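You operate a simulated robot arm through the tools that you are given. There is no shell and no other tool. Be economical: measure what you need, move in short steps, check, and stop when the job is done.

You run a simulated two-armed robot. Do the job below in one go: nothing can be reset, and whatever is moved stays where it is left.

Task
Pick up the cream filter element labelled "72" from the top of the valve stack bench with one hand, pass it to the other hand and put it on the lower shelf of the long yellow-legged bench. Set down upright: cream filter element.

Only the result counts: the job must be done as asked and must still hold three seconds after the hand-in. Knocking over, shifting, dropping, spilling or breaking anything else fails it.

Robot
Two 7-joint arms with two-finger parallel grippers on one trunk, on a base that drives. Base frame: it is fixed to the floor where the robot stands at the start and does not move with it; the origin is under the middle of the robot, x ahead of it, y to its left, z up; the surface under the hand at the start is at about z = 0.8. Readings come in m, degrees, newtons and seconds.
The left shoulder is at the start at [0.05, 0.165, 1.13], the right one opposite. With the tool pointing down near the work surface each hand reaches from about 0.2 to 0.68 m from the robot's upright axis, wherever it stands, measured 20 degrees to its own side. Places, roughly: lower shelf of the long yellow-legged bench [3.2, 3.4, 0.2]. Payload 3.91 kg a hand.
The TCP of each hand is the grasp point between the finger pads, 0.03 m short of the fingertips. In the tool frame z runs along the fingers and y along their closing line. The gripper opens to 0.11 m. The fingers are 0.02 m wide and 0.01 m thick; the gripper's body (0.048 by 0.112 m) begins 0.055 m behind the TCP.
Orientation is that of the tool frame in the base frame, as a unit quaternion [x, y, z, w]. With the fingers straight down and closing along the base's y, the tool's x points along the base's -x, its y along +y and its z along -z.

Tools
- The arms move only by the tool step_arm. It takes "left_plan", "right_plan" or both (then of equal length, played together; a hand with none holds still); each is a list of rows, each a list of 3 entries, a list of its own where there are three numbers: the gripper command, from -1 (shut) to 1 (fully open), values between in proportion, then the shift along the tool's x, y, z in m, then the turn, a rotation vector about the tool's x, y, z in degrees. In form: [[fingers, [dx, dy, dz], [rx, ry, rz]], ...]. A call has 1 to 20 rows; each row is the pose to reach, as a shift and turn from the pose commanded when the call began, along the tool's axes at that moment. Each row takes 0.2 s and may step no farther than 0.05 m and 8.6 degrees from the row before; otherwise, or with a gripper value out of range, the whole call is refused. A pose out of reach is approached as far as the arm can. The call stops where the force on the tool passes 40 N (or 10 N more than at its start, if that is more) or the arm is blocked; 0.2 s more then pass. Each finger travels about 0.045 m/s and halts on what it meets, pressing with about 30 N; the grip force reading is that of the motor and also rises with nothing between the fingers. The clock runs only during rows and for 0.2 s after the last one: add rows that repeat a pose to give the fingers time. It gives the time, the measured TCP pose, the force on the tool (base axes), the opening and the grip force at its end, in the units of the frame above (readings bear some noise), with the torque about the TCP (base axes, N m) and any sound that the robot's microphone picked up.
- Cameras (640 x 400 px; columns grow to the right, rows downward): "scene" is now at [0.122, 0.0159, 1.3092]; the picture's right is [0.07, -1.00, 0.00], its down [-0.60, -0.04, -0.80] and it looks along [0.80, 0.06, -0.60] (base axes); focal length 286 px, centre (320, 200). "left" rides on the left gripper at [0.072, -0.017, -0.103] in its tool frame; the picture's right is [0.23, 0.97, 0.00], its down [-0.76, 0.18, -0.62] and it looks along [-0.61, 0.14, 0.78] (tool axes); focal length 222 px, centre (320, 200). "right" rides on the right gripper at [0.072, 0.017, -0.103] in its tool frame; the picture's right is [-0.23, 0.97, 0.00], its down [-0.76, -0.18, -0.62] and it looks along [-0.61, -0.14, 0.78] (tool axes); focal length 222 px, centre (320, 200). There is no depth. A picture from a camera that has moved, and an enlarged one, comes with that camera's place and axes in the base frame and with its lens. The place of the scene camera against the robot may be out by one fixed shift of up to 0.025 m in any direction.
- snapshot(camera): a new picture of that camera. No time passes.
- lift_body(by): slides the trunk up (or, below 0, down) by that many m; the arms and the scene camera ride with it, the base frame stays. It gives what a move gives, with no picture.
- drive_base(legs): drives the robot by 1 to 6 legs, each [ahead, left, turn to the left] in m, m and degrees, along the robot's own axes; the way and the turn of a leg run together, so that a leg with both is an arc; at most 1.5 m and 180 degrees a leg. The arms and the cameras ride along, it lands a little off, and it stops where it bumps. It gives what a move gives.
- head_to(pan, tilt): turns the head with the scene camera to pan (to the left, within 80 degrees either way) and tilt (down, from -29 to 69), counted from straight ahead of the robot. It gives what a move gives.
- close_up(camera, box): a new picture of the part [left, top, right, bottom] of that camera's present view, enlarged. No time passes.
- close_job(): hands the job in; it is judged then, once.

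Work in short steps. Places have to be worked out from the pictures, the camera data and where the tool is seen: move nearer, look again, correct. Check each grasp and each placing, and mend what went wrong. You have 120 turns and 88 pictures in all, those below and enlarged ones among them. Open the grippers and draw the arms clear of the work before you hand the job in, unless the task says otherwise; then end with one line.

The tools are called after "Call:" by a JSON object that holds its "name" and its "arguments". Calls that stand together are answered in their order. step_arm: Moves the arms, as the interface text tells. Its arguments: {"type":"object","properties":{"left_plan":{"type":"array"},"right_plan":{"type":"array"}},"required":[]} The other tools are called the same way: lift_body (by) slides the trunk up or down; drive_base (legs) drives the base; head_to (pan, tilt) turns the head that bears the scene camera; snapshot (camera) takes a picture; close_up (camera, box) takes an enlarged picture of a part of a camera's view; close_job () hands the job in.

At the start:

```text
t: 0.0
left_tool_pos: [0.4813, 0.2266, 1.0363]
left_tcp_rot: [-0.001, 1.0, 0.0, 0.0]
left_force: [0.3, -0.1, -0.8]
left_torque: [-0.02, 0.02, -0.01]
left_gripper_width: 0.1098
left_grip_force: 0.0
right_tool_pos: [0.3856, -0.1561, 1.0326]
right_tcp_rot: [0.0, 1.0, 0.0, 0.0]
right_force: [-0.3, 0.0, 0.5]
right_torque: [0.02, 0.0, -0.02]
right_gripper_width: 0.1101
right_grip_force: 0.1
trunk travel left (down, up): [-0.35, 0.153]
robot x, y, heading: [0.0009, -0.0002, 0.1]
head pan, tilt: [4.2, 36.8]
```

scene: 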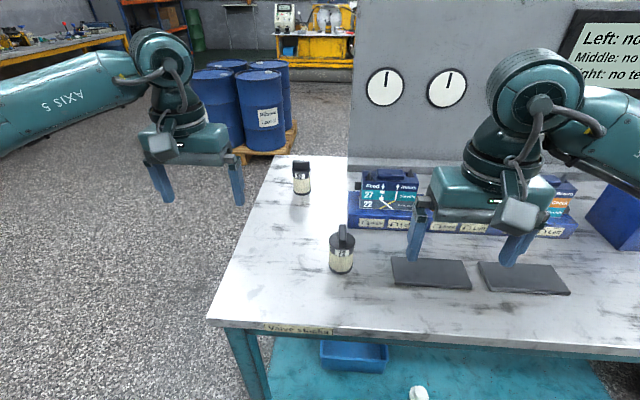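
right: 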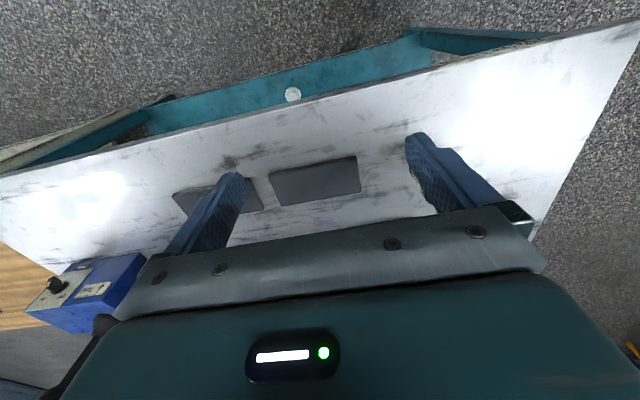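
left: 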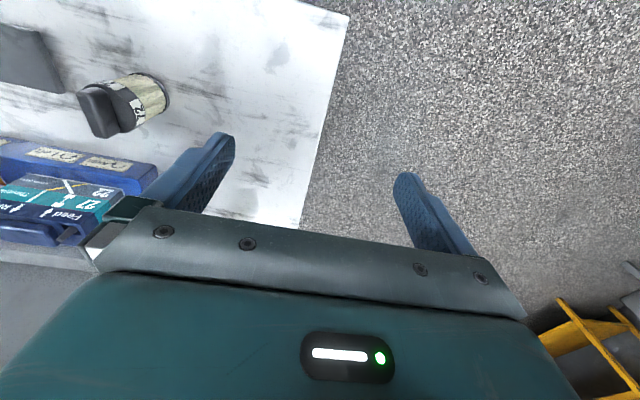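

Two filter elements stand on the bench; I zoom in to read their labels.

Call:
{"name": "close_up", "arguments": {"camera": "scene", "box": [270, 140, 430, 290]}}

Call:
{"name": "close_up", "arguments": {"camera": "left", "box": [60, 50, 200, 150]}}

```text
2.67 times, centred on (350, 215) of scene
camera zoom: at [0.122, 0.0159, 1.3092], right [0.07, -1.0, 0.0], down [-0.6, -0.04, -0.8], along [0.8, 0.06, -0.6], focal length 763 px, centre (240, 160)
```

zoom: 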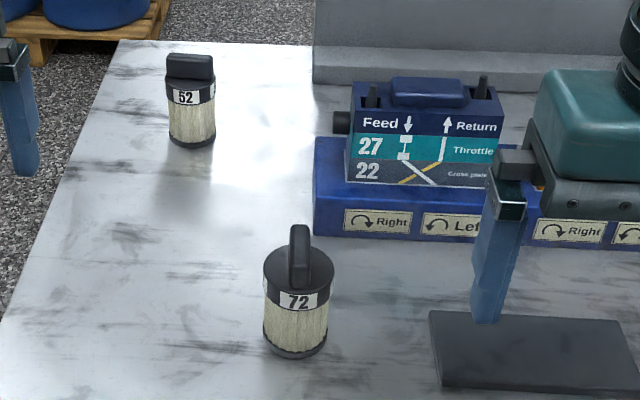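

```text
4.00 times, centred on (130, 100) of left
camera zoom: at [0.4079, 0.2086, 1.1381], right [-0.23, 0.97, 0.0], down [0.76, 0.18, 0.62], along [0.61, 0.14, -0.78], focal length 888 px, centre (1080, 600)
```

zoom: 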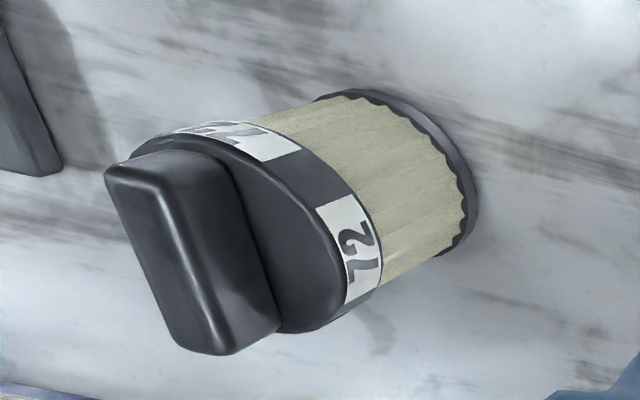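

The nearer one is "72", at roughly (0.54, -0.005), handle top about z 0.90 with its fin running along x. I move the left hand over towards it at a safe height, the right hand a bit aside, and look.

Call:
{"name": "step_arm", "arguments": {"left_plan": [[1, [-0.01, -0.04, 0], [0, 0, 0]], [1, [-0.02, -0.08, 0], [0, 0, 0]], [1, [-0.03, -0.12, 0], [0, 0, 0]], [1, [-0.04, -0.16, 0], [0, 0, 0]], [1, [-0.05, -0.2, 0], [0, 0, 0]], [1, [-0.05, -0.23, 0], [0, 0, 0]]], "right_plan": [[1, [0, -0.04, 0], [0, 0, 0]], [1, [0, -0.08, 0], [0, 0, 0]], [1, [0, -0.1, 0], [0, 0, 0]], [1, [0, -0.1, 0], [0, 0, 0]], [1, [0, -0.1, 0], [0, 0, 0]], [1, [0, -0.1, 0], [0, 0, 0]]]}}

Call:
{"name": "snapshot", "arguments": {"camera": "left"}}

Call:
{"name": "snapshot", "arguments": {"camera": "scene"}}

```text
t: 1.4
left_tool_pos: [0.5305, -0.005, 1.035]
left_tcp_rot: [-0.001, 1.0, 0.0, 0.0]
left_force: [-0.8, -1.5, 1.0]
left_torque: [-0.01, -0.03, -0.03]
left_gripper_width: 0.1097
left_grip_force: 0.2
right_tool_pos: [0.3853, -0.2569, 1.0322]
right_tcp_rot: [0.0, 1.0, 0.001, 0.0]
right_force: [-0.3, 0.2, 0.1]
right_torque: [0.05, 0.04, -0.01]
right_gripper_width: 0.11
right_grip_force: 0.2
trunk travel left (down, up): [-0.35, 0.153]
robot x, y, heading: [-0.0025, -0.0006, 0.3]
head pan, tilt: [4.2, 36.8]
```

```text
82 pictures are left
camera left: at [0.458, -0.0217, 1.1382], right [-0.23, 0.97, 0.0], down [0.76, 0.18, 0.62], along [0.61, 0.14, -0.78], focal length 222 px, centre (320, 200)
```

left: 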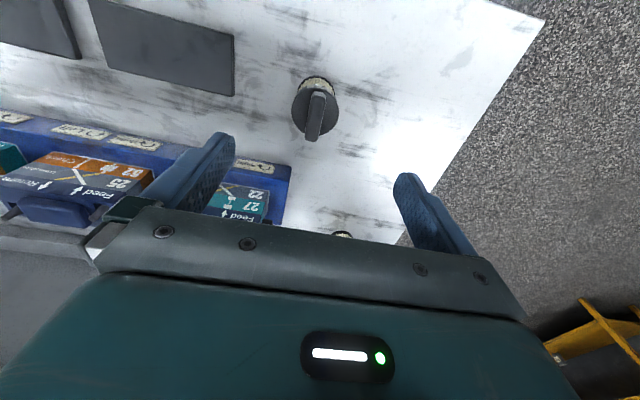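

```text
81 pictures are left
camera scene: at [0.1219, 0.0155, 1.3093], right [0.07, -1.0, 0.0], down [-0.6, -0.04, -0.8], along [0.8, 0.06, -0.6], focal length 286 px, centre (320, 200)
```

scene: 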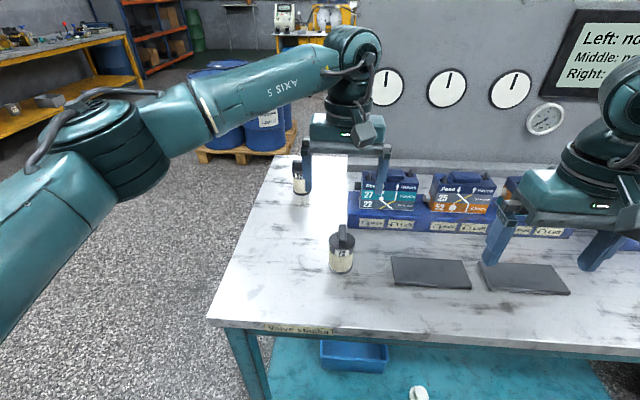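

Call:
{"name": "close_up", "arguments": {"camera": "left", "box": [270, 60, 370, 160]}}

```text
4.00 times, centred on (320, 110) of left
camera zoom: at [0.458, -0.0217, 1.1382], right [-0.23, 0.97, 0.0], down [0.76, 0.18, 0.62], along [0.61, 0.14, -0.78], focal length 888 px, centre (320, 560)
```

zoom: 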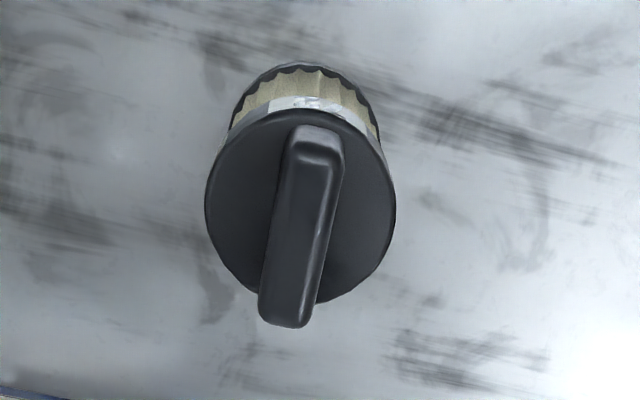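

Triangulated from two left views: handle top centre at (0.537, -0.008, 0.900), ~13 mm thick, aligned with x; cap top at ~0.873. I descend to z≈0.93 with fingers half closed, then look.

Call:
{"name": "step_arm", "arguments": {"left_plan": [[-0.1, [-0.006, -0.003, 0.02], [0, 0, 0]], [-0.1, [-0.006, -0.003, 0.05], [0, 0, 0]], [-0.1, [-0.006, -0.003, 0.08], [0, 0, 0]], [-0.1, [-0.006, -0.003, 0.1], [0, 0, 0]], [-0.1, [-0.006, -0.003, 0.1], [0, 0, 0]]]}}

Call:
{"name": "snapshot", "arguments": {"camera": "left"}}

Call:
{"name": "close_up", "arguments": {"camera": "scene", "box": [260, 160, 420, 280]}}

```text
t: 2.6
left_tool_pos: [0.538, -0.007, 0.9366]
left_tcp_rot: [-0.001, 1.0, 0.0, 0.0]
left_force: [0.2, 0.4, -0.2]
left_torque: [-0.04, 0.02, -0.01]
left_gripper_width: 0.0494
left_grip_force: 0.1
right_tool_pos: [0.3859, -0.2567, 1.0327]
right_tcp_rot: [0.0, 1.0, 0.0, 0.0]
right_force: [0.0, -0.3, 0.5]
right_torque: [0.01, 0.03, 0.0]
right_gripper_width: 0.1101
right_grip_force: 0.1
trunk travel left (down, up): [-0.35, 0.153]
robot x, y, heading: [-0.0005, -0.0013, 0.2]
head pan, tilt: [4.2, 36.8]
```

```text
79 pictures are left
camera left: at [0.4641, -0.024, 1.0383], right [-0.23, 0.97, 0.0], down [0.76, 0.18, 0.62], along [0.61, 0.14, -0.78], focal length 222 px, centre (320, 200)
```

left: 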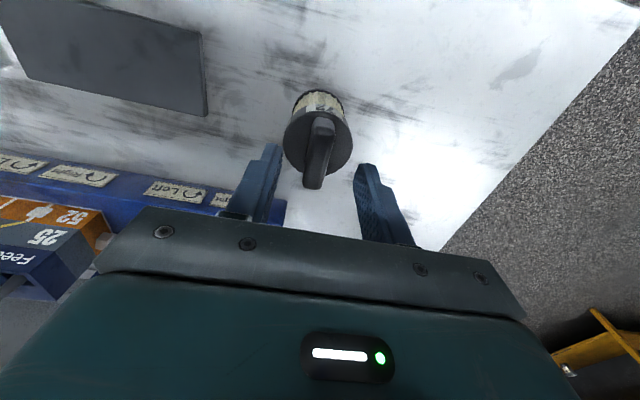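

```text
3.33 times, centred on (340, 220) of scene
camera zoom: at [0.1219, 0.0159, 1.3092], right [0.07, -1.0, 0.0], down [-0.6, -0.04, -0.8], along [0.8, 0.06, -0.6], focal length 954 px, centre (253, 133)
```

zoom: 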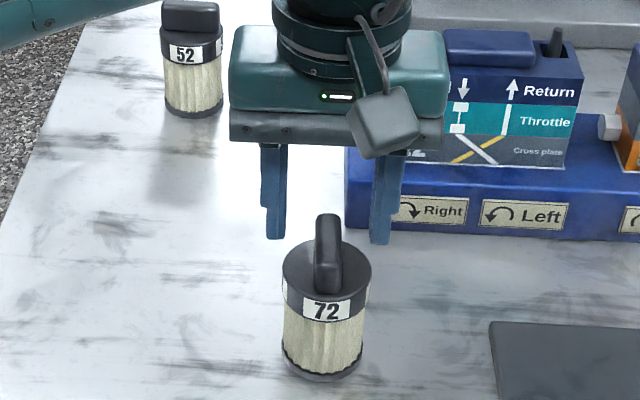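

Alignment is good. I descend in fine steps to TCP z≈0.908 (tips just above the cap), watching force.

Call:
{"name": "step_arm", "arguments": {"left_plan": [[-0.1, [0.001, -0.001, 0.01], [0, 0, 0]], [-0.1, [0.002, -0.001, 0.02], [0, 0, 0]], [-0.1, [0.002, -0.001, 0.026], [0, 0, 0]], [-0.1, [0.002, -0.001, 0.028], [0, 0, 0]]]}}

Call:
{"name": "snapshot", "arguments": {"camera": "left"}}

Call:
{"name": "close_up", "arguments": {"camera": "scene", "box": [300, 190, 380, 280]}}

```text
t: 3.6
left_tool_pos: [0.5362, -0.0081, 0.9087]
left_tcp_rot: [-0.001, 1.0, 0.0, 0.0]
left_force: [0.3, 0.1, 1.4]
left_torque: [0.02, 0.03, 0.01]
left_gripper_width: 0.0496
left_grip_force: 0.1
right_tool_pos: [0.3852, -0.2566, 1.0331]
right_tcp_rot: [0.0, 1.0, 0.0, -0.001]
right_force: [-0.2, 0.2, -0.1]
right_torque: [-0.04, -0.01, -0.02]
right_gripper_width: 0.1101
right_grip_force: 0.1
trunk travel left (down, up): [-0.35, 0.153]
robot x, y, heading: [-0.0023, 0.0009, 0.0]
head pan, tilt: [4.2, 36.8]
```

```text
77 pictures are left
camera left: at [0.462, -0.0254, 1.0103], right [-0.23, 0.97, 0.0], down [0.76, 0.18, 0.62], along [0.61, 0.14, -0.78], focal length 222 px, centre (320, 200)
```

left: 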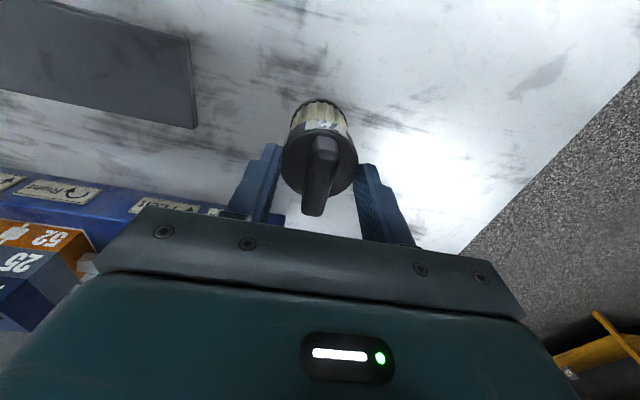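

```text
4.44 times, centred on (340, 235) of scene
camera zoom: at [0.1218, 0.016, 1.3093], right [0.07, -1.0, 0.0], down [-0.6, -0.04, -0.8], along [0.8, 0.06, -0.6], focal length 1271 px, centre (231, 44)
```

zoom: 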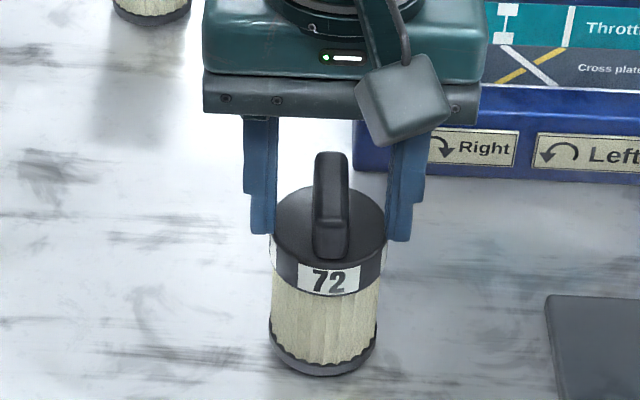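

No contact yet; fingertips are about at the cap level. I close on the handle and check the opening.

Call:
{"name": "step_arm", "arguments": {"left_plan": [[-0.4, [0, 0, 0], [0, 0, 0]], [-1, [0, 0, 0], [0, 0, 0]], [-1, [0, 0, 0], [0, 0, 0]], [-1, [0, 0, 0], [0, 0, 0]], [-1, [0, 0, 0], [0, 0, 0]]]}}

Call:
{"name": "close_up", "arguments": {"camera": "scene", "box": [300, 190, 380, 280]}}

```text
t: 4.8
left_tool_pos: [0.5353, -0.0083, 0.9073]
left_tcp_rot: [-0.001, 1.0, -0.001, 0.0]
left_force: [0.2, -0.9, 2.0]
left_torque: [-0.03, -0.03, -0.03]
left_gripper_width: 0.0152
left_grip_force: 29.8
right_tool_pos: [0.3862, -0.2566, 1.0336]
right_tcp_rot: [0.0, 1.0, 0.0, 0.001]
right_force: [-0.5, 0.4, 0.5]
right_torque: [-0.01, 0.0, -0.03]
right_gripper_width: 0.1098
right_grip_force: 0.1
trunk travel left (down, up): [-0.35, 0.153]
robot x, y, heading: [-0.0007, 0.0005, 0.1]
head pan, tilt: [4.2, 36.8]
```

```text
4.44 times, centred on (340, 235) of scene
camera zoom: at [0.1218, 0.0159, 1.3093], right [0.07, -1.0, 0.0], down [-0.6, -0.04, -0.8], along [0.8, 0.06, -0.6], focal length 1271 px, centre (231, 44)
```

zoom: 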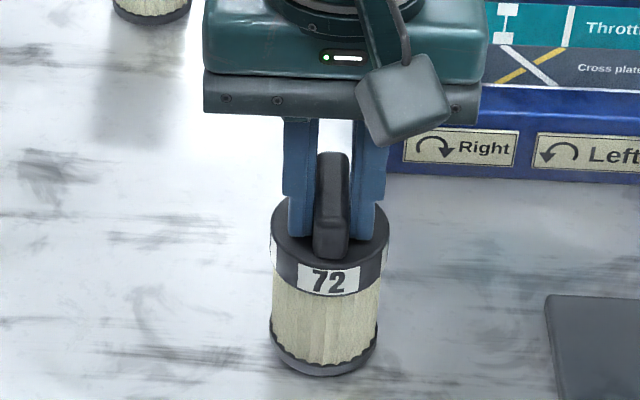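

The handle is gripped (15 mm, 30 N). Lift 0.2 m straight up, checking the grip.

Call:
{"name": "step_arm", "arguments": {"left_plan": [[-1, [0, 0, -0.02], [0, 0, 0]], [-1, [0, 0, -0.05], [0, 0, 0]], [-1, [0, 0, -0.09], [0, 0, 0]], [-1, [0, 0, -0.13], [0, 0, 0]], [-1, [0, 0, -0.17], [0, 0, 0]], [-1, [0, 0, -0.2], [0, 0, 0]]]}}

Call:
{"name": "snapshot", "arguments": {"camera": "scene"}}

Call:
{"name": "snapshot", "arguments": {"camera": "left"}}

```text
t: 6.2
left_tool_pos: [0.5348, -0.0083, 1.1086]
left_tcp_rot: [0.0, 1.0, 0.0, -0.001]
left_force: [-0.5, -0.4, -1.5]
left_torque: [-0.01, 0.02, -0.01]
left_gripper_width: 0.0152
left_grip_force: 30.3
right_tool_pos: [0.3862, -0.2571, 1.032]
right_tcp_rot: [-0.001, 1.0, 0.0, -0.001]
right_force: [-0.8, 0.3, 0.6]
right_torque: [-0.02, 0.0, 0.0]
right_gripper_width: 0.11
right_grip_force: 0.2
trunk travel left (down, up): [-0.35, 0.153]
robot x, y, heading: [0.0004, 0.0026, 0.1]
head pan, tilt: [4.2, 36.8]
```

```text
74 pictures are left
camera scene: at [0.1219, 0.0158, 1.3092], right [0.07, -1.0, 0.0], down [-0.6, -0.04, -0.8], along [0.8, 0.06, -0.6], focal length 286 px, centre (320, 200)
```

scene: 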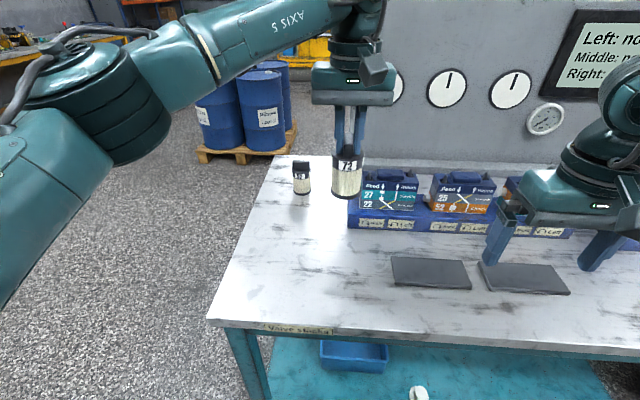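

```text
73 pictures are left
camera left: at [0.4609, -0.0253, 1.2118], right [-0.23, 0.97, 0.0], down [0.76, 0.18, 0.62], along [0.61, 0.14, -0.78], focal length 222 px, centre (320, 200)
```

left: 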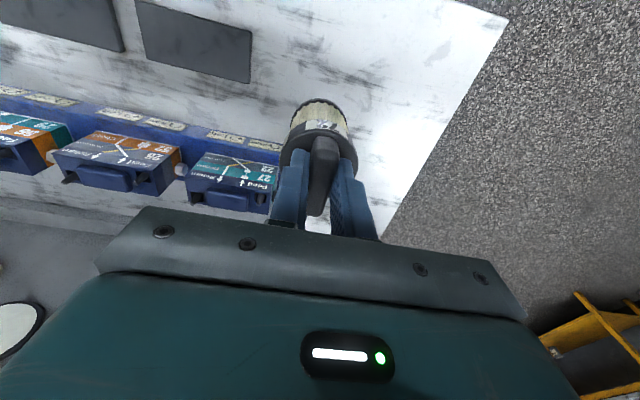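

The filter is held. I back off 0.4 m from the bench so the handover has free space, and look toward the yellow-legged bench.

Call:
{"name": "drive_base", "arguments": {"legs": [[-0.4, 0, 0]]}}

Call:
{"name": "head_to", "arguments": {"pan": 45, "tilt": 18}}

Call:
{"name": "snapshot", "arguments": {"camera": "scene"}}

```text
t: 8.7
left_tool_pos: [0.1338, -0.0086, 1.1083]
left_tcp_rot: [0.0, 1.0, 0.0, -0.001]
left_force: [0.4, 0.0, -1.1]
left_torque: [0.01, -0.03, -0.03]
left_gripper_width: 0.0156
left_grip_force: 30.7
right_tool_pos: [-0.0143, -0.256, 1.0323]
right_tcp_rot: [0.001, 1.0, 0.0, 0.0]
right_force: [-0.5, -0.3, -0.2]
right_torque: [0.03, -0.07, 0.0]
right_gripper_width: 0.1099
right_grip_force: 0.0
trunk travel left (down, up): [-0.35, 0.153]
robot x, y, heading: [-0.4026, -0.0023, -0.0]
head pan, tilt: [4.2, 36.8]
```

```text
t: 9.8
left_tool_pos: [0.1347, -0.0079, 1.1086]
left_tcp_rot: [-0.001, 1.0, 0.0, 0.0]
left_force: [-0.7, -0.1, -1.9]
left_torque: [0.03, 0.03, -0.01]
left_gripper_width: 0.0154
left_grip_force: 30.0
right_tool_pos: [-0.0136, -0.2561, 1.0328]
right_tcp_rot: [0.0, 1.0, 0.0, 0.0]
right_force: [1.1, 1.1, 0.7]
right_torque: [-0.02, -0.03, -0.02]
right_gripper_width: 0.1101
right_grip_force: 0.1
trunk travel left (down, up): [-0.35, 0.153]
robot x, y, heading: [-0.4015, 0.0024, -0.1]
head pan, tilt: [45.0, 18.0]
```

```text
72 pictures are left
camera scene: at [-0.299, 0.0754, 1.3391], right [0.71, -0.71, 0.0], down [-0.22, -0.22, -0.95], along [0.67, 0.67, -0.31], focal length 286 px, centre (320, 200)
```

scene: 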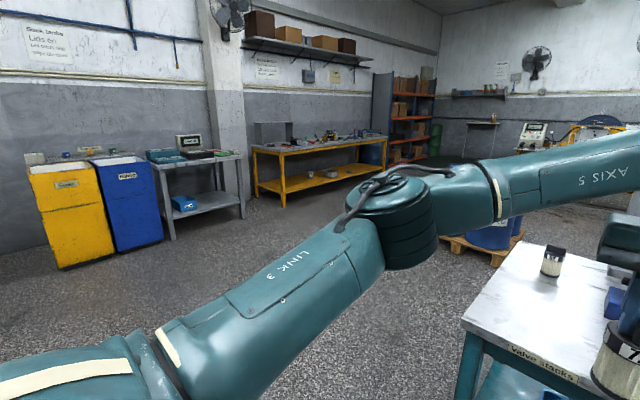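

The target bench is visible ahead-left, facing the robot. Now the handover: the left hand brings the filter to about (0.45, 0.05, z 1.13) ahead of the robot while the right hand yaws 60° so it can later approach tilted from the right side.

Call:
{"name": "step_arm", "arguments": {"left_plan": [[-1, [0.011, 0.008, -0.003], [0, 0, 0]], [-1, [0.022, 0.015, -0.006], [0, 0, 0]], [-1, [0.033, 0.022, -0.009], [0, 0, 0]], [-1, [0.044, 0.03, -0.012], [0, 0, 0]], [-1, [0.055, 0.037, -0.015], [0, 0, 0]], [-1, [0.066, 0.045, -0.018], [0, 0, 0]], [-1, [0.077, 0.052, -0.02], [0, 0, 0]], [-1, [0.085, 0.058, -0.022], [0, 0, 0]]], "right_plan": [[1, [0, 0, 0], [0, 0, -7.5]], [1, [0, 0, 0], [0, 0, -15]], [1, [0, 0, 0], [0, 0, -22.5]], [1, [0, 0, 0], [0, 0, -30]], [1, [0, 0, 0], [0, 0, -37.5]], [1, [0, 0, 0], [0, 0, -45]], [1, [0, 0, 0], [0, 0, -52.5]], [1, [0, 0, 0], [0, 0, -60]]]}}

Call:
{"name": "head_to", "arguments": {"pan": 0, "tilt": 40}}

Call:
{"name": "snapshot", "arguments": {"camera": "scene"}}

```text
t: 11.6
left_tool_pos: [0.049, 0.0496, 1.131]
left_tcp_rot: [0.0, 1.0, 0.0, 0.0]
left_force: [0.2, 0.0, -1.8]
left_torque: [-0.01, -0.01, 0.02]
left_gripper_width: 0.0152
left_grip_force: 30.2
right_tool_pos: [-0.0174, -0.2579, 1.0338]
right_tcp_rot: [-0.441, 0.897, 0.0, 0.001]
right_force: [0.0, -0.6, -0.3]
right_torque: [-0.02, 0.02, 0.0]
right_gripper_width: 0.11
right_grip_force: 0.0
right hand out of reach, approached as far as the arm can: row 7, 8
trunk travel left (down, up): [-0.35, 0.153]
robot x, y, heading: [-0.4002, 0.0029, 0.1]
head pan, tilt: [45.0, 18.0]
```

```text
t: 12.7
left_tool_pos: [0.0487, 0.0505, 1.1314]
left_tcp_rot: [-0.001, 1.0, 0.0, 0.0]
left_force: [-0.3, 0.5, -1.6]
left_torque: [0.02, 0.0, 0.04]
left_gripper_width: 0.0154
left_grip_force: 30.2
right_tool_pos: [-0.0185, -0.2554, 1.0333]
right_tcp_rot: [-0.442, 0.897, -0.001, -0.001]
right_force: [1.1, 0.9, -1.1]
right_torque: [-0.03, -0.02, -0.05]
right_gripper_width: 0.1101
right_grip_force: 0.1
trunk travel left (down, up): [-0.35, 0.153]
robot x, y, heading: [-0.3978, -0.0029, 0.2]
head pan, tilt: [0.0, 40.0]
```

```text
71 pictures are left
camera scene: at [-0.2801, 0.0096, 1.3045], right [0.0, -1.0, 0.0], down [-0.64, 0.0, -0.77], along [0.77, 0.0, -0.64], focal length 286 px, centre (320, 200)
```

scene: 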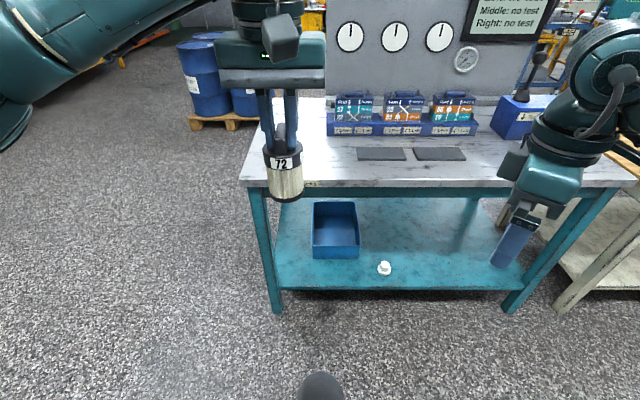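

The right wrist stopped near 52° yaw, which is sufficient. Next I tilt the right hand up by 55° (35° below horizontal pointing ahead-left), in place.

Call:
{"name": "step_arm", "arguments": {"right_plan": [[1, [0, 0, 0], [0, -8, 0]], [1, [0, 0, 0], [0, -16, 0]], [1, [0, 0, 0], [0, -24, 0]], [1, [0, 0, 0], [0, -32, 0]], [1, [0, 0, 0], [0, -40, 0]], [1, [0, 0, 0], [0, -48, 0]], [1, [0, 0, 0], [0, -55, 0]]]}}

Call:
{"name": "snapshot", "arguments": {"camera": "right"}}

Call:
{"name": "snapshot", "arguments": {"camera": "scene"}}

```text
t: 14.3
left_tool_pos: [0.0489, 0.0509, 1.1314]
left_tcp_rot: [-0.001, 1.0, -0.001, 0.0]
left_force: [0.3, 0.8, -0.9]
left_torque: [0.02, -0.01, 0.0]
left_gripper_width: 0.0156
left_grip_force: 30.1
right_tool_pos: [-0.0944, -0.2486, 1.1086]
right_tcp_rot: [-0.394, 0.807, 0.197, 0.393]
right_force: [-0.5, -0.5, 0.1]
right_torque: [0.0, -0.04, -0.01]
right_gripper_width: 0.1098
right_grip_force: 0.0
right hand out of reach, approached as far as the arm can: row 1, 2, 3, 4, 5, 6, 7
trunk travel left (down, up): [-0.35, 0.153]
robot x, y, heading: [-0.4002, 0.0009, -0.2]
head pan, tilt: [0.0, 40.0]
```

```text
70 pictures are left
camera right: at [-0.185, -0.3381, 1.1149], right [-0.68, 0.71, 0.19], down [0.13, -0.13, 0.98], along [0.72, 0.7, 0.0], focal length 222 px, centre (320, 200)
```

right: 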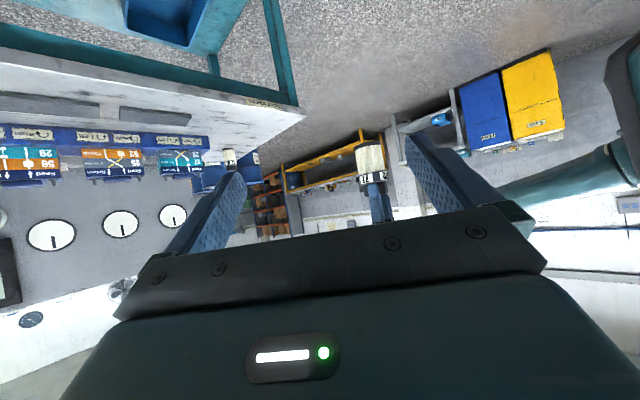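

```text
69 pictures are left
camera scene: at [-0.2802, 0.0098, 1.3045], right [0.0, -1.0, 0.0], down [-0.64, 0.0, -0.77], along [0.77, 0.0, -0.64], focal length 286 px, centre (320, 200)
```

scene: 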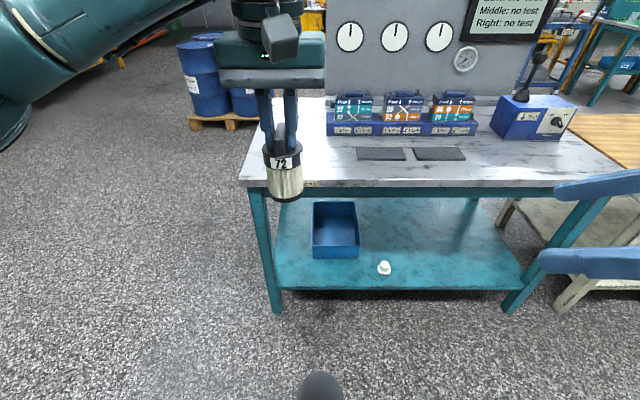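

The hand reached the orientation (azimuth 53°, 38° below horizontal) but shifted back. I move it partway towards the pregrasp point and see how the pose responds.

Call:
{"name": "step_arm", "arguments": {"right_plan": [[1, [-0.028, 0.0126, 0.0196], [0, 0, 0]], [1, [-0.055, 0.025, 0.039], [0, 0, 0]], [1, [-0.083, 0.0377, 0.0588], [0, 0, 0]]]}}

```text
t: 15.1
left_tool_pos: [0.0508, 0.05, 1.1315]
left_tcp_rot: [0.0, 1.0, -0.001, 0.0]
left_force: [0.1, -0.6, -1.6]
left_torque: [-0.03, -0.01, 0.0]
left_gripper_width: 0.0154
left_grip_force: 30.2
right_tool_pos: [-0.062, -0.146, 1.1402]
right_tcp_rot: [-0.394, 0.808, 0.195, 0.392]
right_force: [-0.2, -0.7, 0.4]
right_torque: [0.0, -0.01, -0.01]
right_gripper_width: 0.1102
right_grip_force: 0.0
trunk travel left (down, up): [-0.35, 0.153]
robot x, y, heading: [-0.4021, 0.0016, 0.0]
head pan, tilt: [0.0, 40.0]
```

Motion tracks exactly now. I go on to the pregrasp point, 0.13 m short of the filter along the tool axis.

Call:
{"name": "step_arm", "arguments": {"right_plan": [[1, [-0.025, 0.0105, 0.031], [0, 0, 0]], [1, [-0.05, 0.021, 0.062], [0, 0, 0]], [1, [-0.0763, 0.0316, 0.0939], [0, 0, 0]], [1, [-0.0763, 0.0316, 0.0939], [0, 0, 0]]]}}

Call:
{"name": "snapshot", "arguments": {"camera": "right"}}

Call:
{"name": "snapshot", "arguments": {"camera": "scene"}}

Call:
{"name": "snapshot", "arguments": {"camera": "left"}}

```text
t: 16.1
left_tool_pos: [0.0488, 0.0499, 1.1317]
left_tcp_rot: [0.0, 1.0, 0.0, 0.001]
left_force: [0.2, 1.6, -0.9]
left_torque: [-0.01, 0.0, -0.01]
left_gripper_width: 0.0151
left_grip_force: 29.9
right_tool_pos: [-0.0155, -0.032, 1.1418]
right_tcp_rot: [-0.395, 0.807, 0.197, 0.392]
right_force: [-0.1, 0.7, 0.7]
right_torque: [0.02, -0.02, 0.03]
right_gripper_width: 0.11
right_grip_force: 0.0
trunk travel left (down, up): [-0.35, 0.153]
robot x, y, heading: [-0.4038, -0.0019, -0.2]
head pan, tilt: [0.0, 40.0]
```

```text
68 pictures are left
camera right: at [-0.1056, -0.1225, 1.1479], right [-0.68, 0.71, 0.19], down [0.13, -0.13, 0.98], along [0.72, 0.7, 0.0], focal length 222 px, centre (320, 200)
```

right: 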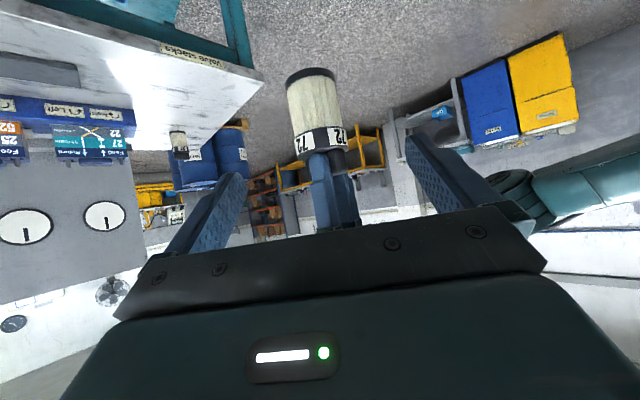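

```text
67 pictures are left
camera scene: at [-0.2802, 0.0092, 1.3045], right [0.0, -1.0, 0.0], down [-0.64, 0.0, -0.77], along [0.77, 0.0, -0.64], focal length 286 px, centre (320, 200)
```

scene: 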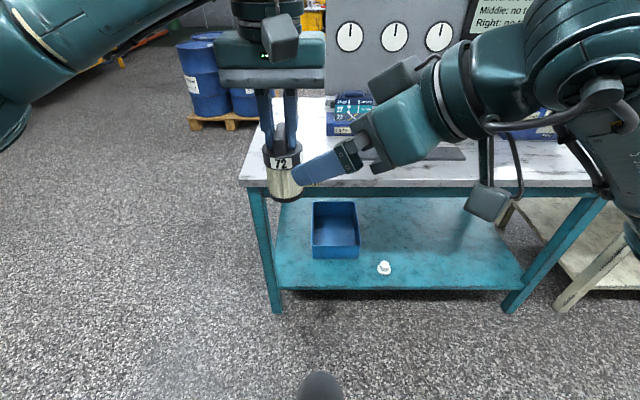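

```text
66 pictures are left
camera left: at [-0.0244, 0.0328, 1.2334], right [-0.23, 0.97, 0.0], down [0.76, 0.18, 0.62], along [0.61, 0.14, -0.78], focal length 222 px, centre (320, 200)
```

left: 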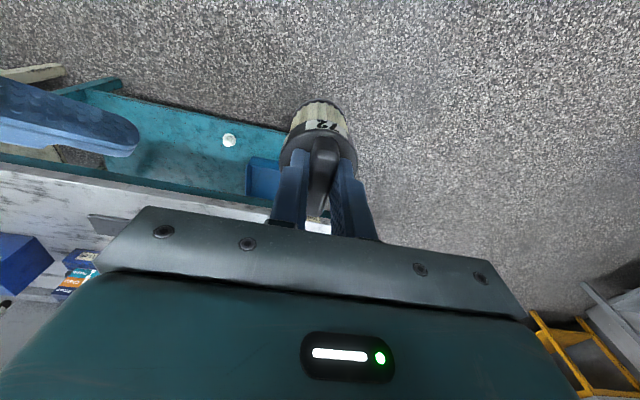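

The filter lies on the right tool's axis (lateral error ~1 mm), body centre about 0.132 m ahead. I advance 0.132 m with open fingers.

Call:
{"name": "step_arm", "arguments": {"right_plan": [[1, [0, -0.001, 0.03], [0, 0, 0]], [1, [0, -0.001, 0.06], [0, 0, 0]], [1, [0, -0.001, 0.09], [0, 0, 0]], [1, [0, -0.001, 0.11], [0, 0, 0]], [1, [0, -0.001, 0.122], [0, 0, 0]], [1, [0, -0.001, 0.13], [0, 0, 0]]]}}

Call:
{"name": "snapshot", "arguments": {"camera": "right"}}

Call:
{"name": "close_up", "arguments": {"camera": "scene", "box": [210, 80, 410, 220]}}

```text
t: 17.5
left_tool_pos: [0.052, 0.0535, 1.1283]
left_tcp_rot: [-0.004, 1.0, 0.003, 0.0]
left_force: [12.5, 14.9, -9.8]
left_torque: [0.13, -0.03, 0.14]
left_gripper_width: 0.0153
left_grip_force: 29.9
right_tool_pos: [0.0486, 0.0496, 1.0638]
right_tcp_rot: [-0.394, 0.806, 0.197, 0.395]
right_force: [-11.0, -14.2, 8.7]
right_torque: [0.89, -0.77, -0.08]
right_gripper_width: 0.1101
right_grip_force: 0.0
trunk travel left (down, up): [-0.35, 0.153]
robot x, y, heading: [-0.4024, -0.001, 0.1]
head pan, tilt: [0.0, 40.0]
```

```text
65 pictures are left
camera right: at [-0.0416, -0.0411, 1.0701], right [-0.68, 0.7, 0.19], down [0.13, -0.13, 0.98], along [0.72, 0.7, 0.0], focal length 222 px, centre (320, 200)
```

right: 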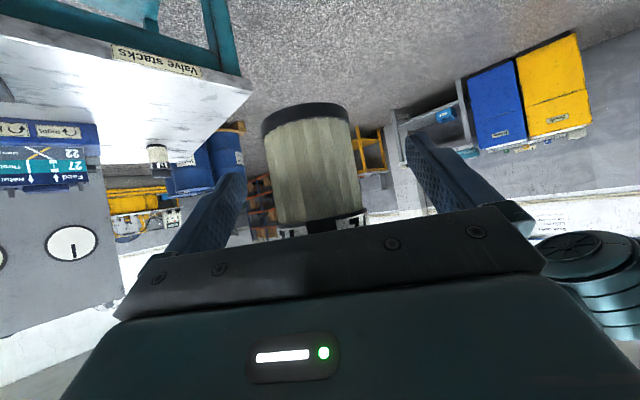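

```text
2.86 times, centred on (310, 150) of scene
camera zoom: at [-0.28, 0.0096, 1.3045], right [0.0, -1.0, 0.0], down [-0.64, 0.0, -0.77], along [0.77, 0.0, -0.64], focal length 817 px, centre (349, 343)
```

zoom: 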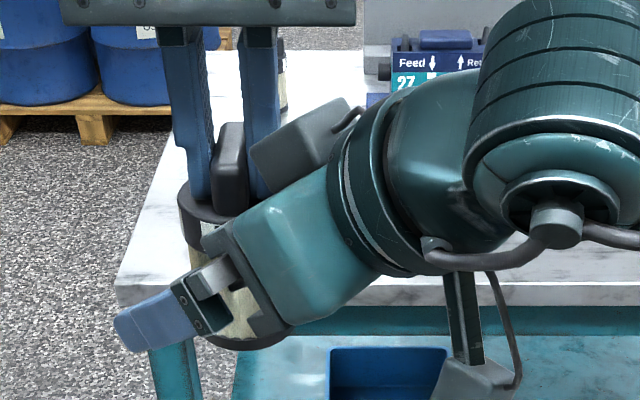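

The palm touched the cap rim (≈20 N). I retract 12 mm along the tool and slide 6 mm down, then check the force is gone.

Call:
{"name": "step_arm", "arguments": {"right_plan": [[1, [0.003, 0, -0.006], [0, 0, 0]], [1, [0.006, 0, -0.013], [0, 0, 0]], [1, [0.006, 0, -0.013], [0, 0, 0]]]}}

Call:
{"name": "snapshot", "arguments": {"camera": "right"}}

```text
t: 18.3
left_tool_pos: [0.0482, 0.0506, 1.1311]
left_tcp_rot: [0.0, 1.0, 0.0, 0.0]
left_force: [0.2, -0.2, -1.0]
left_torque: [0.04, -0.01, 0.02]
left_gripper_width: 0.0155
left_grip_force: 29.6
right_tool_pos: [0.0404, 0.0391, 1.0659]
right_tcp_rot: [-0.395, 0.807, 0.197, 0.392]
right_force: [-0.1, 0.6, 0.0]
right_torque: [0.02, 0.03, -0.01]
right_gripper_width: 0.1102
right_grip_force: 0.0
trunk travel left (down, up): [-0.35, 0.153]
robot x, y, heading: [-0.4017, -0.0012, -0.1]
head pan, tilt: [0.0, 40.0]
```

```text
63 pictures are left
camera right: at [-0.0497, -0.052, 1.0721], right [-0.68, 0.71, 0.19], down [0.13, -0.13, 0.98], along [0.72, 0.7, 0.0], focal length 222 px, centre (320, 200)
```

right: 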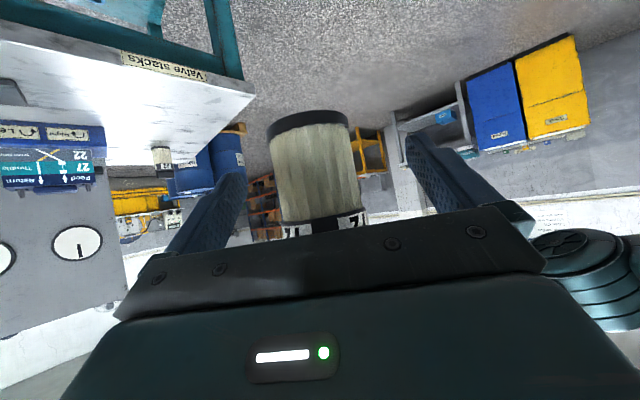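

No contact force now and the filter still hangs vertical between the right fingers. I close the right gripper while the left keeps holding.

Call:
{"name": "step_arm", "arguments": {"right_plan": [[0.2, [0, 0, 0], [0, 0, 0]], [-0.2, [0, 0, 0], [0, 0, 0]], [-1, [0, 0, 0], [0, 0, 0]], [-1, [0, 0, 0], [0, 0, 0]], [-1, [0, 0, 0], [0, 0, 0]], [-1, [0, 0, 0], [0, 0, 0]], [-1, [0, 0, 0], [0, 0, 0]]]}}

Call:
{"name": "snapshot", "arguments": {"camera": "right"}}

```text
t: 19.9
left_tool_pos: [0.0493, 0.0511, 1.1299]
left_tcp_rot: [0.0, 1.0, 0.001, -0.001]
left_force: [-17.8, 9.9, 1.6]
left_torque: [0.33, 0.84, -0.01]
left_gripper_width: 0.0156
left_grip_force: 29.7
right_tool_pos: [0.0413, 0.0371, 1.0657]
right_tcp_rot: [-0.392, 0.809, 0.195, 0.393]
right_force: [17.9, -9.2, 0.0]
right_torque: [0.26, 0.32, -0.33]
right_gripper_width: 0.0538
right_grip_force: 29.9
trunk travel left (down, up): [-0.35, 0.153]
robot x, y, heading: [-0.4023, 0.0014, 0.2]
head pan, tilt: [0.0, 40.0]
```

```text
62 pictures are left
camera right: at [-0.0486, -0.0527, 1.0723], right [-0.68, 0.71, 0.19], down [0.13, -0.13, 0.98], along [0.72, 0.69, 0.0], focal length 222 px, centre (320, 200)
```

right: 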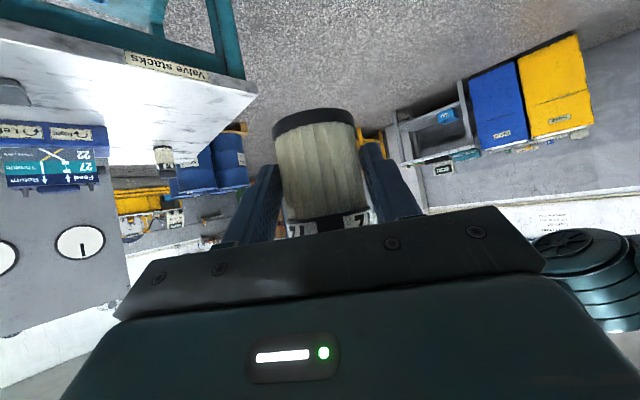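

Gripped at 54 mm, with ~20 N sideways strain along the closing line; I let the right hand yield a few mm that way to relax it before releasing.

Call:
{"name": "step_arm", "arguments": {"right_plan": [[-1, [0, -0.002, 0], [0, 0, 0]], [-1, [0, -0.004, 0], [0, 0, 0]], [-1, [0, -0.004, 0], [0, 0, 0]]]}}

```text
t: 20.7
left_tool_pos: [0.0493, 0.0494, 1.1309]
left_tcp_rot: [-0.001, 1.0, -0.001, 0.001]
left_force: [-8.1, 2.5, 2.1]
left_torque: [0.24, 0.86, -0.09]
left_gripper_width: 0.0152
left_grip_force: 29.9
right_tool_pos: [0.0423, 0.0367, 1.0661]
right_tcp_rot: [-0.396, 0.807, 0.197, 0.392]
right_force: [6.9, -3.6, -2.3]
right_torque: [-0.06, -0.32, -0.07]
right_gripper_width: 0.0541
right_grip_force: 30.4
trunk travel left (down, up): [-0.35, 0.153]
robot x, y, heading: [-0.4034, 0.0044, 0.2]
head pan, tilt: [0.0, 40.0]
```

Strain dropped to ~8 N. I relax a little more and open the left fingers just slightly (to ~30 mm) to free the handle.

Call:
{"name": "step_arm", "arguments": {"right_plan": [[-1, [0, -0.0015, 0], [0, 0, 0]], [-1, [0, -0.0015, 0], [0, 0, 0]], [-1, [0, -0.0015, 0], [0, 0, 0]], [-1, [0, -0.0015, 0], [0, 0, 0]]], "left_plan": [[-1, [0, 0, 0], [0, 0, 0]], [-0.6, [0, 0, 0], [0, 0, 0]], [-0.45, [0, 0, 0], [0, 0, 0]], [-0.45, [0, 0, 0], [0, 0, 0]]]}}

Call:
{"name": "snapshot", "arguments": {"camera": "left"}}

Call:
{"name": "close_up", "arguments": {"camera": "scene", "box": [210, 80, 410, 220]}}

```text
t: 21.7
left_tool_pos: [0.0498, 0.0503, 1.1313]
left_tcp_rot: [-0.001, 1.0, 0.0, -0.001]
left_force: [0.1, 0.3, 0.6]
left_torque: [0.02, 0.02, 0.0]
left_gripper_width: 0.0304
left_grip_force: 0.1
right_tool_pos: [0.0459, 0.0355, 1.0664]
right_tcp_rot: [-0.394, 0.807, 0.197, 0.393]
right_force: [0.1, -0.3, -0.3]
right_torque: [-0.02, 0.01, 0.0]
right_gripper_width: 0.0536
right_grip_force: 30.4
trunk travel left (down, up): [-0.35, 0.153]
robot x, y, heading: [-0.4008, -0.0037, -0.1]
head pan, tilt: [0.0, 40.0]
```

```text
61 pictures are left
camera left: at [-0.0242, 0.033, 1.2334], right [-0.23, 0.97, 0.0], down [0.76, 0.18, 0.62], along [0.61, 0.14, -0.78], focal length 222 px, centre (320, 200)
```

left: 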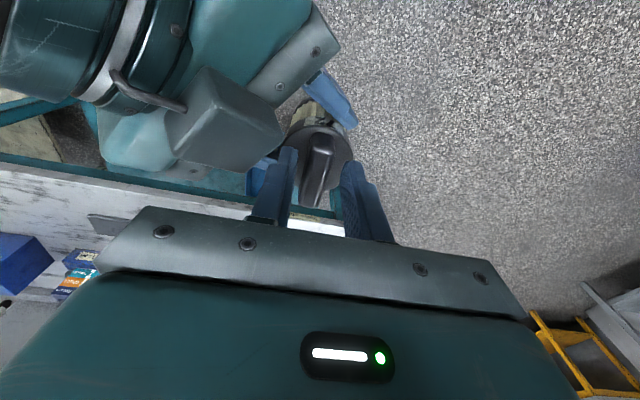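

```text
2.86 times, centred on (310, 150) of scene
camera zoom: at [-0.2801, 0.0095, 1.3045], right [0.0, -1.0, 0.0], down [-0.64, 0.0, -0.77], along [0.77, 0.0, -0.64], focal length 817 px, centre (349, 343)
```

zoom: 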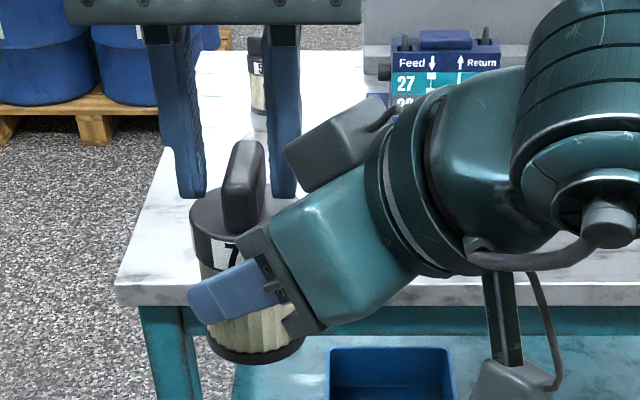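

The right hand holds alone (30 N, no strain); the left fingers are clear of the handle. I raise the left hand straight up and then to the left side.

Call:
{"name": "step_arm", "arguments": {"left_plan": [[-0.45, [0, 0, -0.02], [0, 0, 0]], [-0.45, [0, 0, -0.05], [0, 0, 0]], [-0.45, [0, 0, -0.09], [0, 0, 0]], [-0.45, [0, 0.04, -0.11], [0, 0, 0]], [-0.45, [0, 0.09, -0.11], [0, 0, 0]], [-0.45, [0, 0.13, -0.11], [0, 0, 0]], [-0.45, [0.02, 0.17, -0.1], [0, 0, 0]], [-0.45, [0.04, 0.21, -0.1], [0, 0, 0]]]}}

Call:
{"name": "snapshot", "arguments": {"camera": "scene"}}

Call:
{"name": "snapshot", "arguments": {"camera": "left"}}

```text
t: 23.5
left_tool_pos: [0.0076, 0.261, 1.2308]
left_tcp_rot: [-0.001, 1.0, -0.001, 0.0]
left_force: [0.5, -0.4, -0.5]
left_torque: [-0.02, -0.03, 0.0]
left_gripper_width: 0.0304
left_grip_force: 0.1
right_tool_pos: [0.0455, 0.0347, 1.0661]
right_tcp_rot: [-0.395, 0.807, 0.196, 0.392]
right_force: [0.6, 0.3, 0.2]
right_torque: [-0.03, 0.02, -0.04]
right_gripper_width: 0.0533
right_grip_force: 29.5
trunk travel left (down, up): [-0.35, 0.153]
robot x, y, heading: [-0.402, -0.0007, -0.0]
head pan, tilt: [0.0, 40.0]
```

```text
59 pictures are left
camera scene: at [-0.2807, 0.0101, 1.3046], right [0.0, -1.0, 0.0], down [-0.64, 0.0, -0.77], along [0.77, 0.0, -0.64], focal length 286 px, centre (320, 200)
```

scene: 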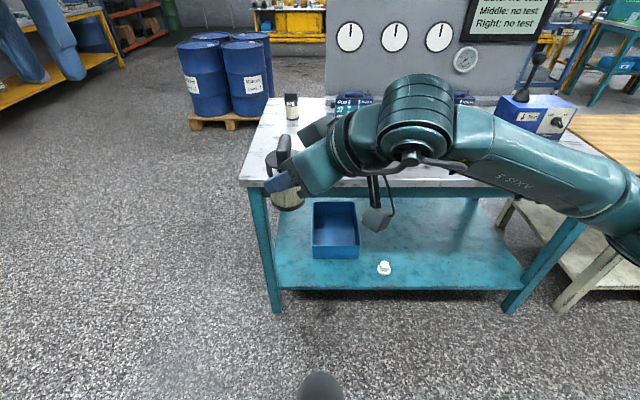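

```text
58 pictures are left
camera left: at [-0.0658, 0.2439, 1.3337], right [-0.23, 0.97, 0.0], down [0.76, 0.18, 0.62], along [0.61, 0.14, -0.78], focal length 222 px, centre (320, 200)
```

left: 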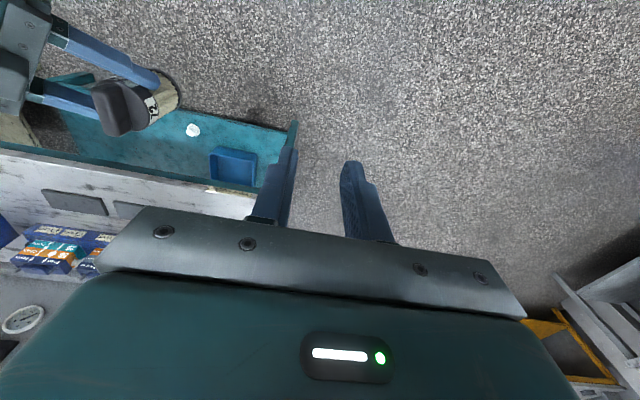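

Call:
{"name": "close_up", "arguments": {"camera": "left", "box": [40, 30, 200, 150]}}

Call:
{"name": "close_up", "arguments": {"camera": "scene", "box": [230, 110, 350, 230]}}

```text
3.33 times, centred on (120, 90) of left
camera zoom: at [-0.0658, 0.2439, 1.3337], right [-0.23, 0.97, 0.0], down [0.76, 0.18, 0.62], along [0.61, 0.14, -0.78], focal length 740 px, centre (987, 567)
```

zoom: 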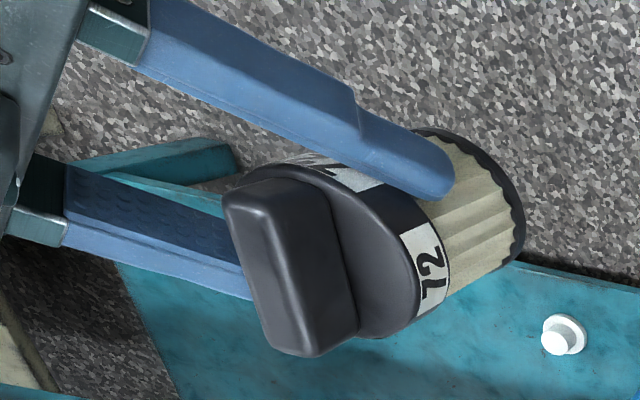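

```text
3.33 times, centred on (290, 170) of scene
camera zoom: at [-0.2807, 0.0101, 1.3046], right [0.0, -1.0, 0.0], down [-0.64, 0.0, -0.77], along [0.77, 0.0, -0.64], focal length 954 px, centre (420, 300)
```

zoom: 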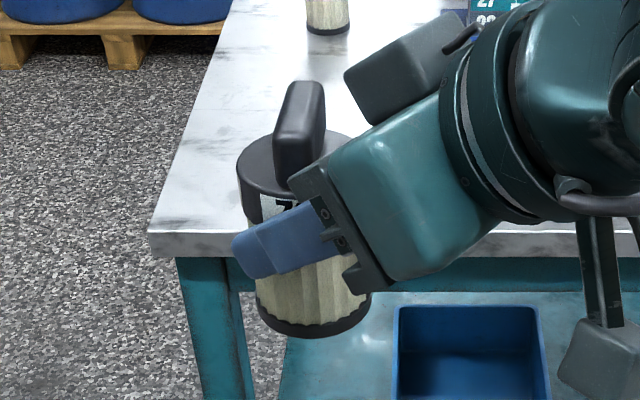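

The right hand holds the filter upright. I swing the right hand so it points nearly straight ahead (about 10° azimuth), moving toward (0.5, -0.1) in the robot frame.

Call:
{"name": "step_arm", "arguments": {"right_plan": [[-1, [0.0077, -0.0203, -0.0102], [5.65, -0.05, 4.4]], [-1, [0.0153, -0.0407, -0.0203], [11.3, -0.1, 8.8]], [-1, [0.023, -0.061, -0.0305], [16.95, -0.15, 13.2]], [-1, [0.0307, -0.0813, -0.0407], [22.6, -0.2, 17.6]], [-1, [0.0383, -0.1017, -0.0508], [28.25, -0.25, 22.0]], [-1, [0.046, -0.122, -0.061], [33.9, -0.3, 26.4]]]}}

Call:
{"name": "snapshot", "arguments": {"camera": "scene"}}

```text
t: 24.9
left_tool_pos: [0.0089, 0.2597, 1.2322]
left_tcp_rot: [-0.001, 1.0, 0.0, 0.0]
left_force: [0.3, 0.4, 0.3]
left_torque: [-0.02, 0.01, -0.01]
left_gripper_width: 0.0302
left_grip_force: 0.1
right_tool_pos: [0.095, -0.1017, 1.0661]
right_tcp_rot: [-0.069, 0.896, 0.038, 0.437]
right_force: [0.5, 0.5, -0.3]
right_torque: [0.03, 0.02, 0.0]
right_gripper_width: 0.0538
right_grip_force: 30.0
trunk travel left (down, up): [-0.35, 0.153]
robot x, y, heading: [-0.4038, 0.0004, -0.1]
head pan, tilt: [0.0, 40.0]
```

```text
55 pictures are left
camera scene: at [-0.2801, 0.0093, 1.3045], right [0.0, -1.0, 0.0], down [-0.64, 0.0, -0.77], along [0.77, 0.0, -0.64], focal length 286 px, centre (320, 200)
```

scene: 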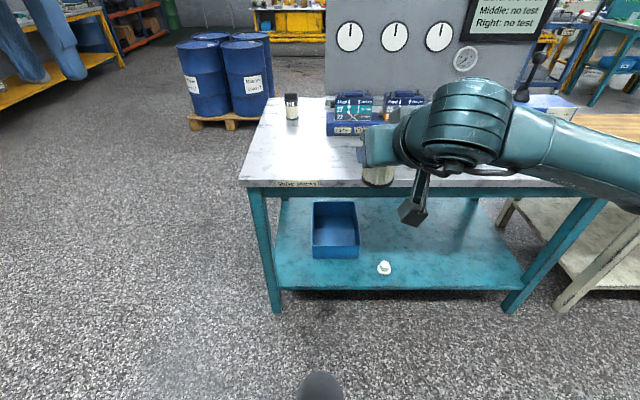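

The filter is held. I now drive: strafe left 1.3 m away from the valve bench, then turn left 60°, and look toward the target bench.

Call:
{"name": "drive_base", "arguments": {"legs": [[0, 1.3, 0], [0, 0, 60]]}}

Call:
{"name": "head_to", "arguments": {"pan": -30, "tilt": 20}}

Call:
{"name": "snapshot", "arguments": {"camera": "scene"}}

```text
t: 39.1
left_tool_pos: [-0.4273, 1.7802, 1.2312]
left_tcp_rot: [-0.504, 0.863, 0.001, 0.0]
left_force: [-0.1, 0.6, 0.1]
left_torque: [0.01, -0.02, -0.03]
left_gripper_width: 0.0303
left_grip_force: 0.0
right_tool_pos: [-0.0727, 1.6773, 1.066]
right_tcp_rot: [-0.514, 0.738, 0.254, 0.357]
right_force: [0.2, 0.2, 1.0]
right_torque: [-0.03, 0.01, 0.02]
right_gripper_width: 0.0535
right_grip_force: 30.0
trunk travel left (down, up): [-0.35, 0.153]
robot x, y, heading: [-0.4039, 1.2952, 60.6]
head pan, tilt: [0.0, 40.0]
```

```text
t: 40.1
left_tool_pos: [-0.428, 1.7806, 1.2302]
left_tcp_rot: [-0.504, 0.864, 0.001, 0.0]
left_force: [0.4, 0.3, -1.3]
left_torque: [0.01, 0.01, -0.05]
left_gripper_width: 0.0304
left_grip_force: 0.1
right_tool_pos: [-0.0719, 1.6785, 1.0656]
right_tcp_rot: [-0.513, 0.738, 0.254, 0.357]
right_force: [0.0, 0.1, 0.1]
right_torque: [0.0, -0.02, 0.0]
right_gripper_width: 0.0532
right_grip_force: 30.6
trunk travel left (down, up): [-0.35, 0.153]
robot x, y, heading: [-0.4072, 1.297, 60.6]
head pan, tilt: [-30.0, 20.0]
```

```text
54 pictures are left
camera scene: at [-0.3027, 1.3782, 1.3358], right [0.51, -0.86, 0.0], down [-0.3, -0.17, -0.94], along [0.81, 0.48, -0.34], focal length 286 px, centre (320, 200)
```

scene: 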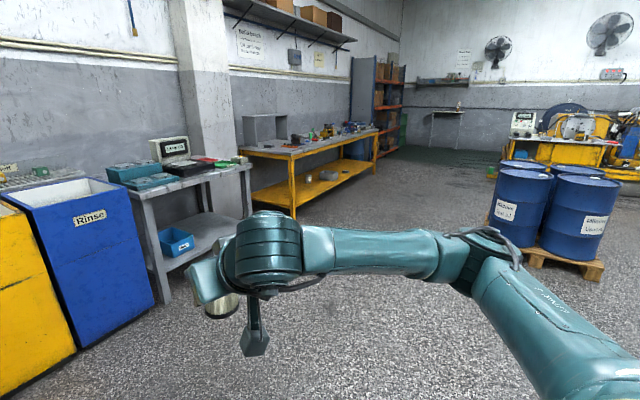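

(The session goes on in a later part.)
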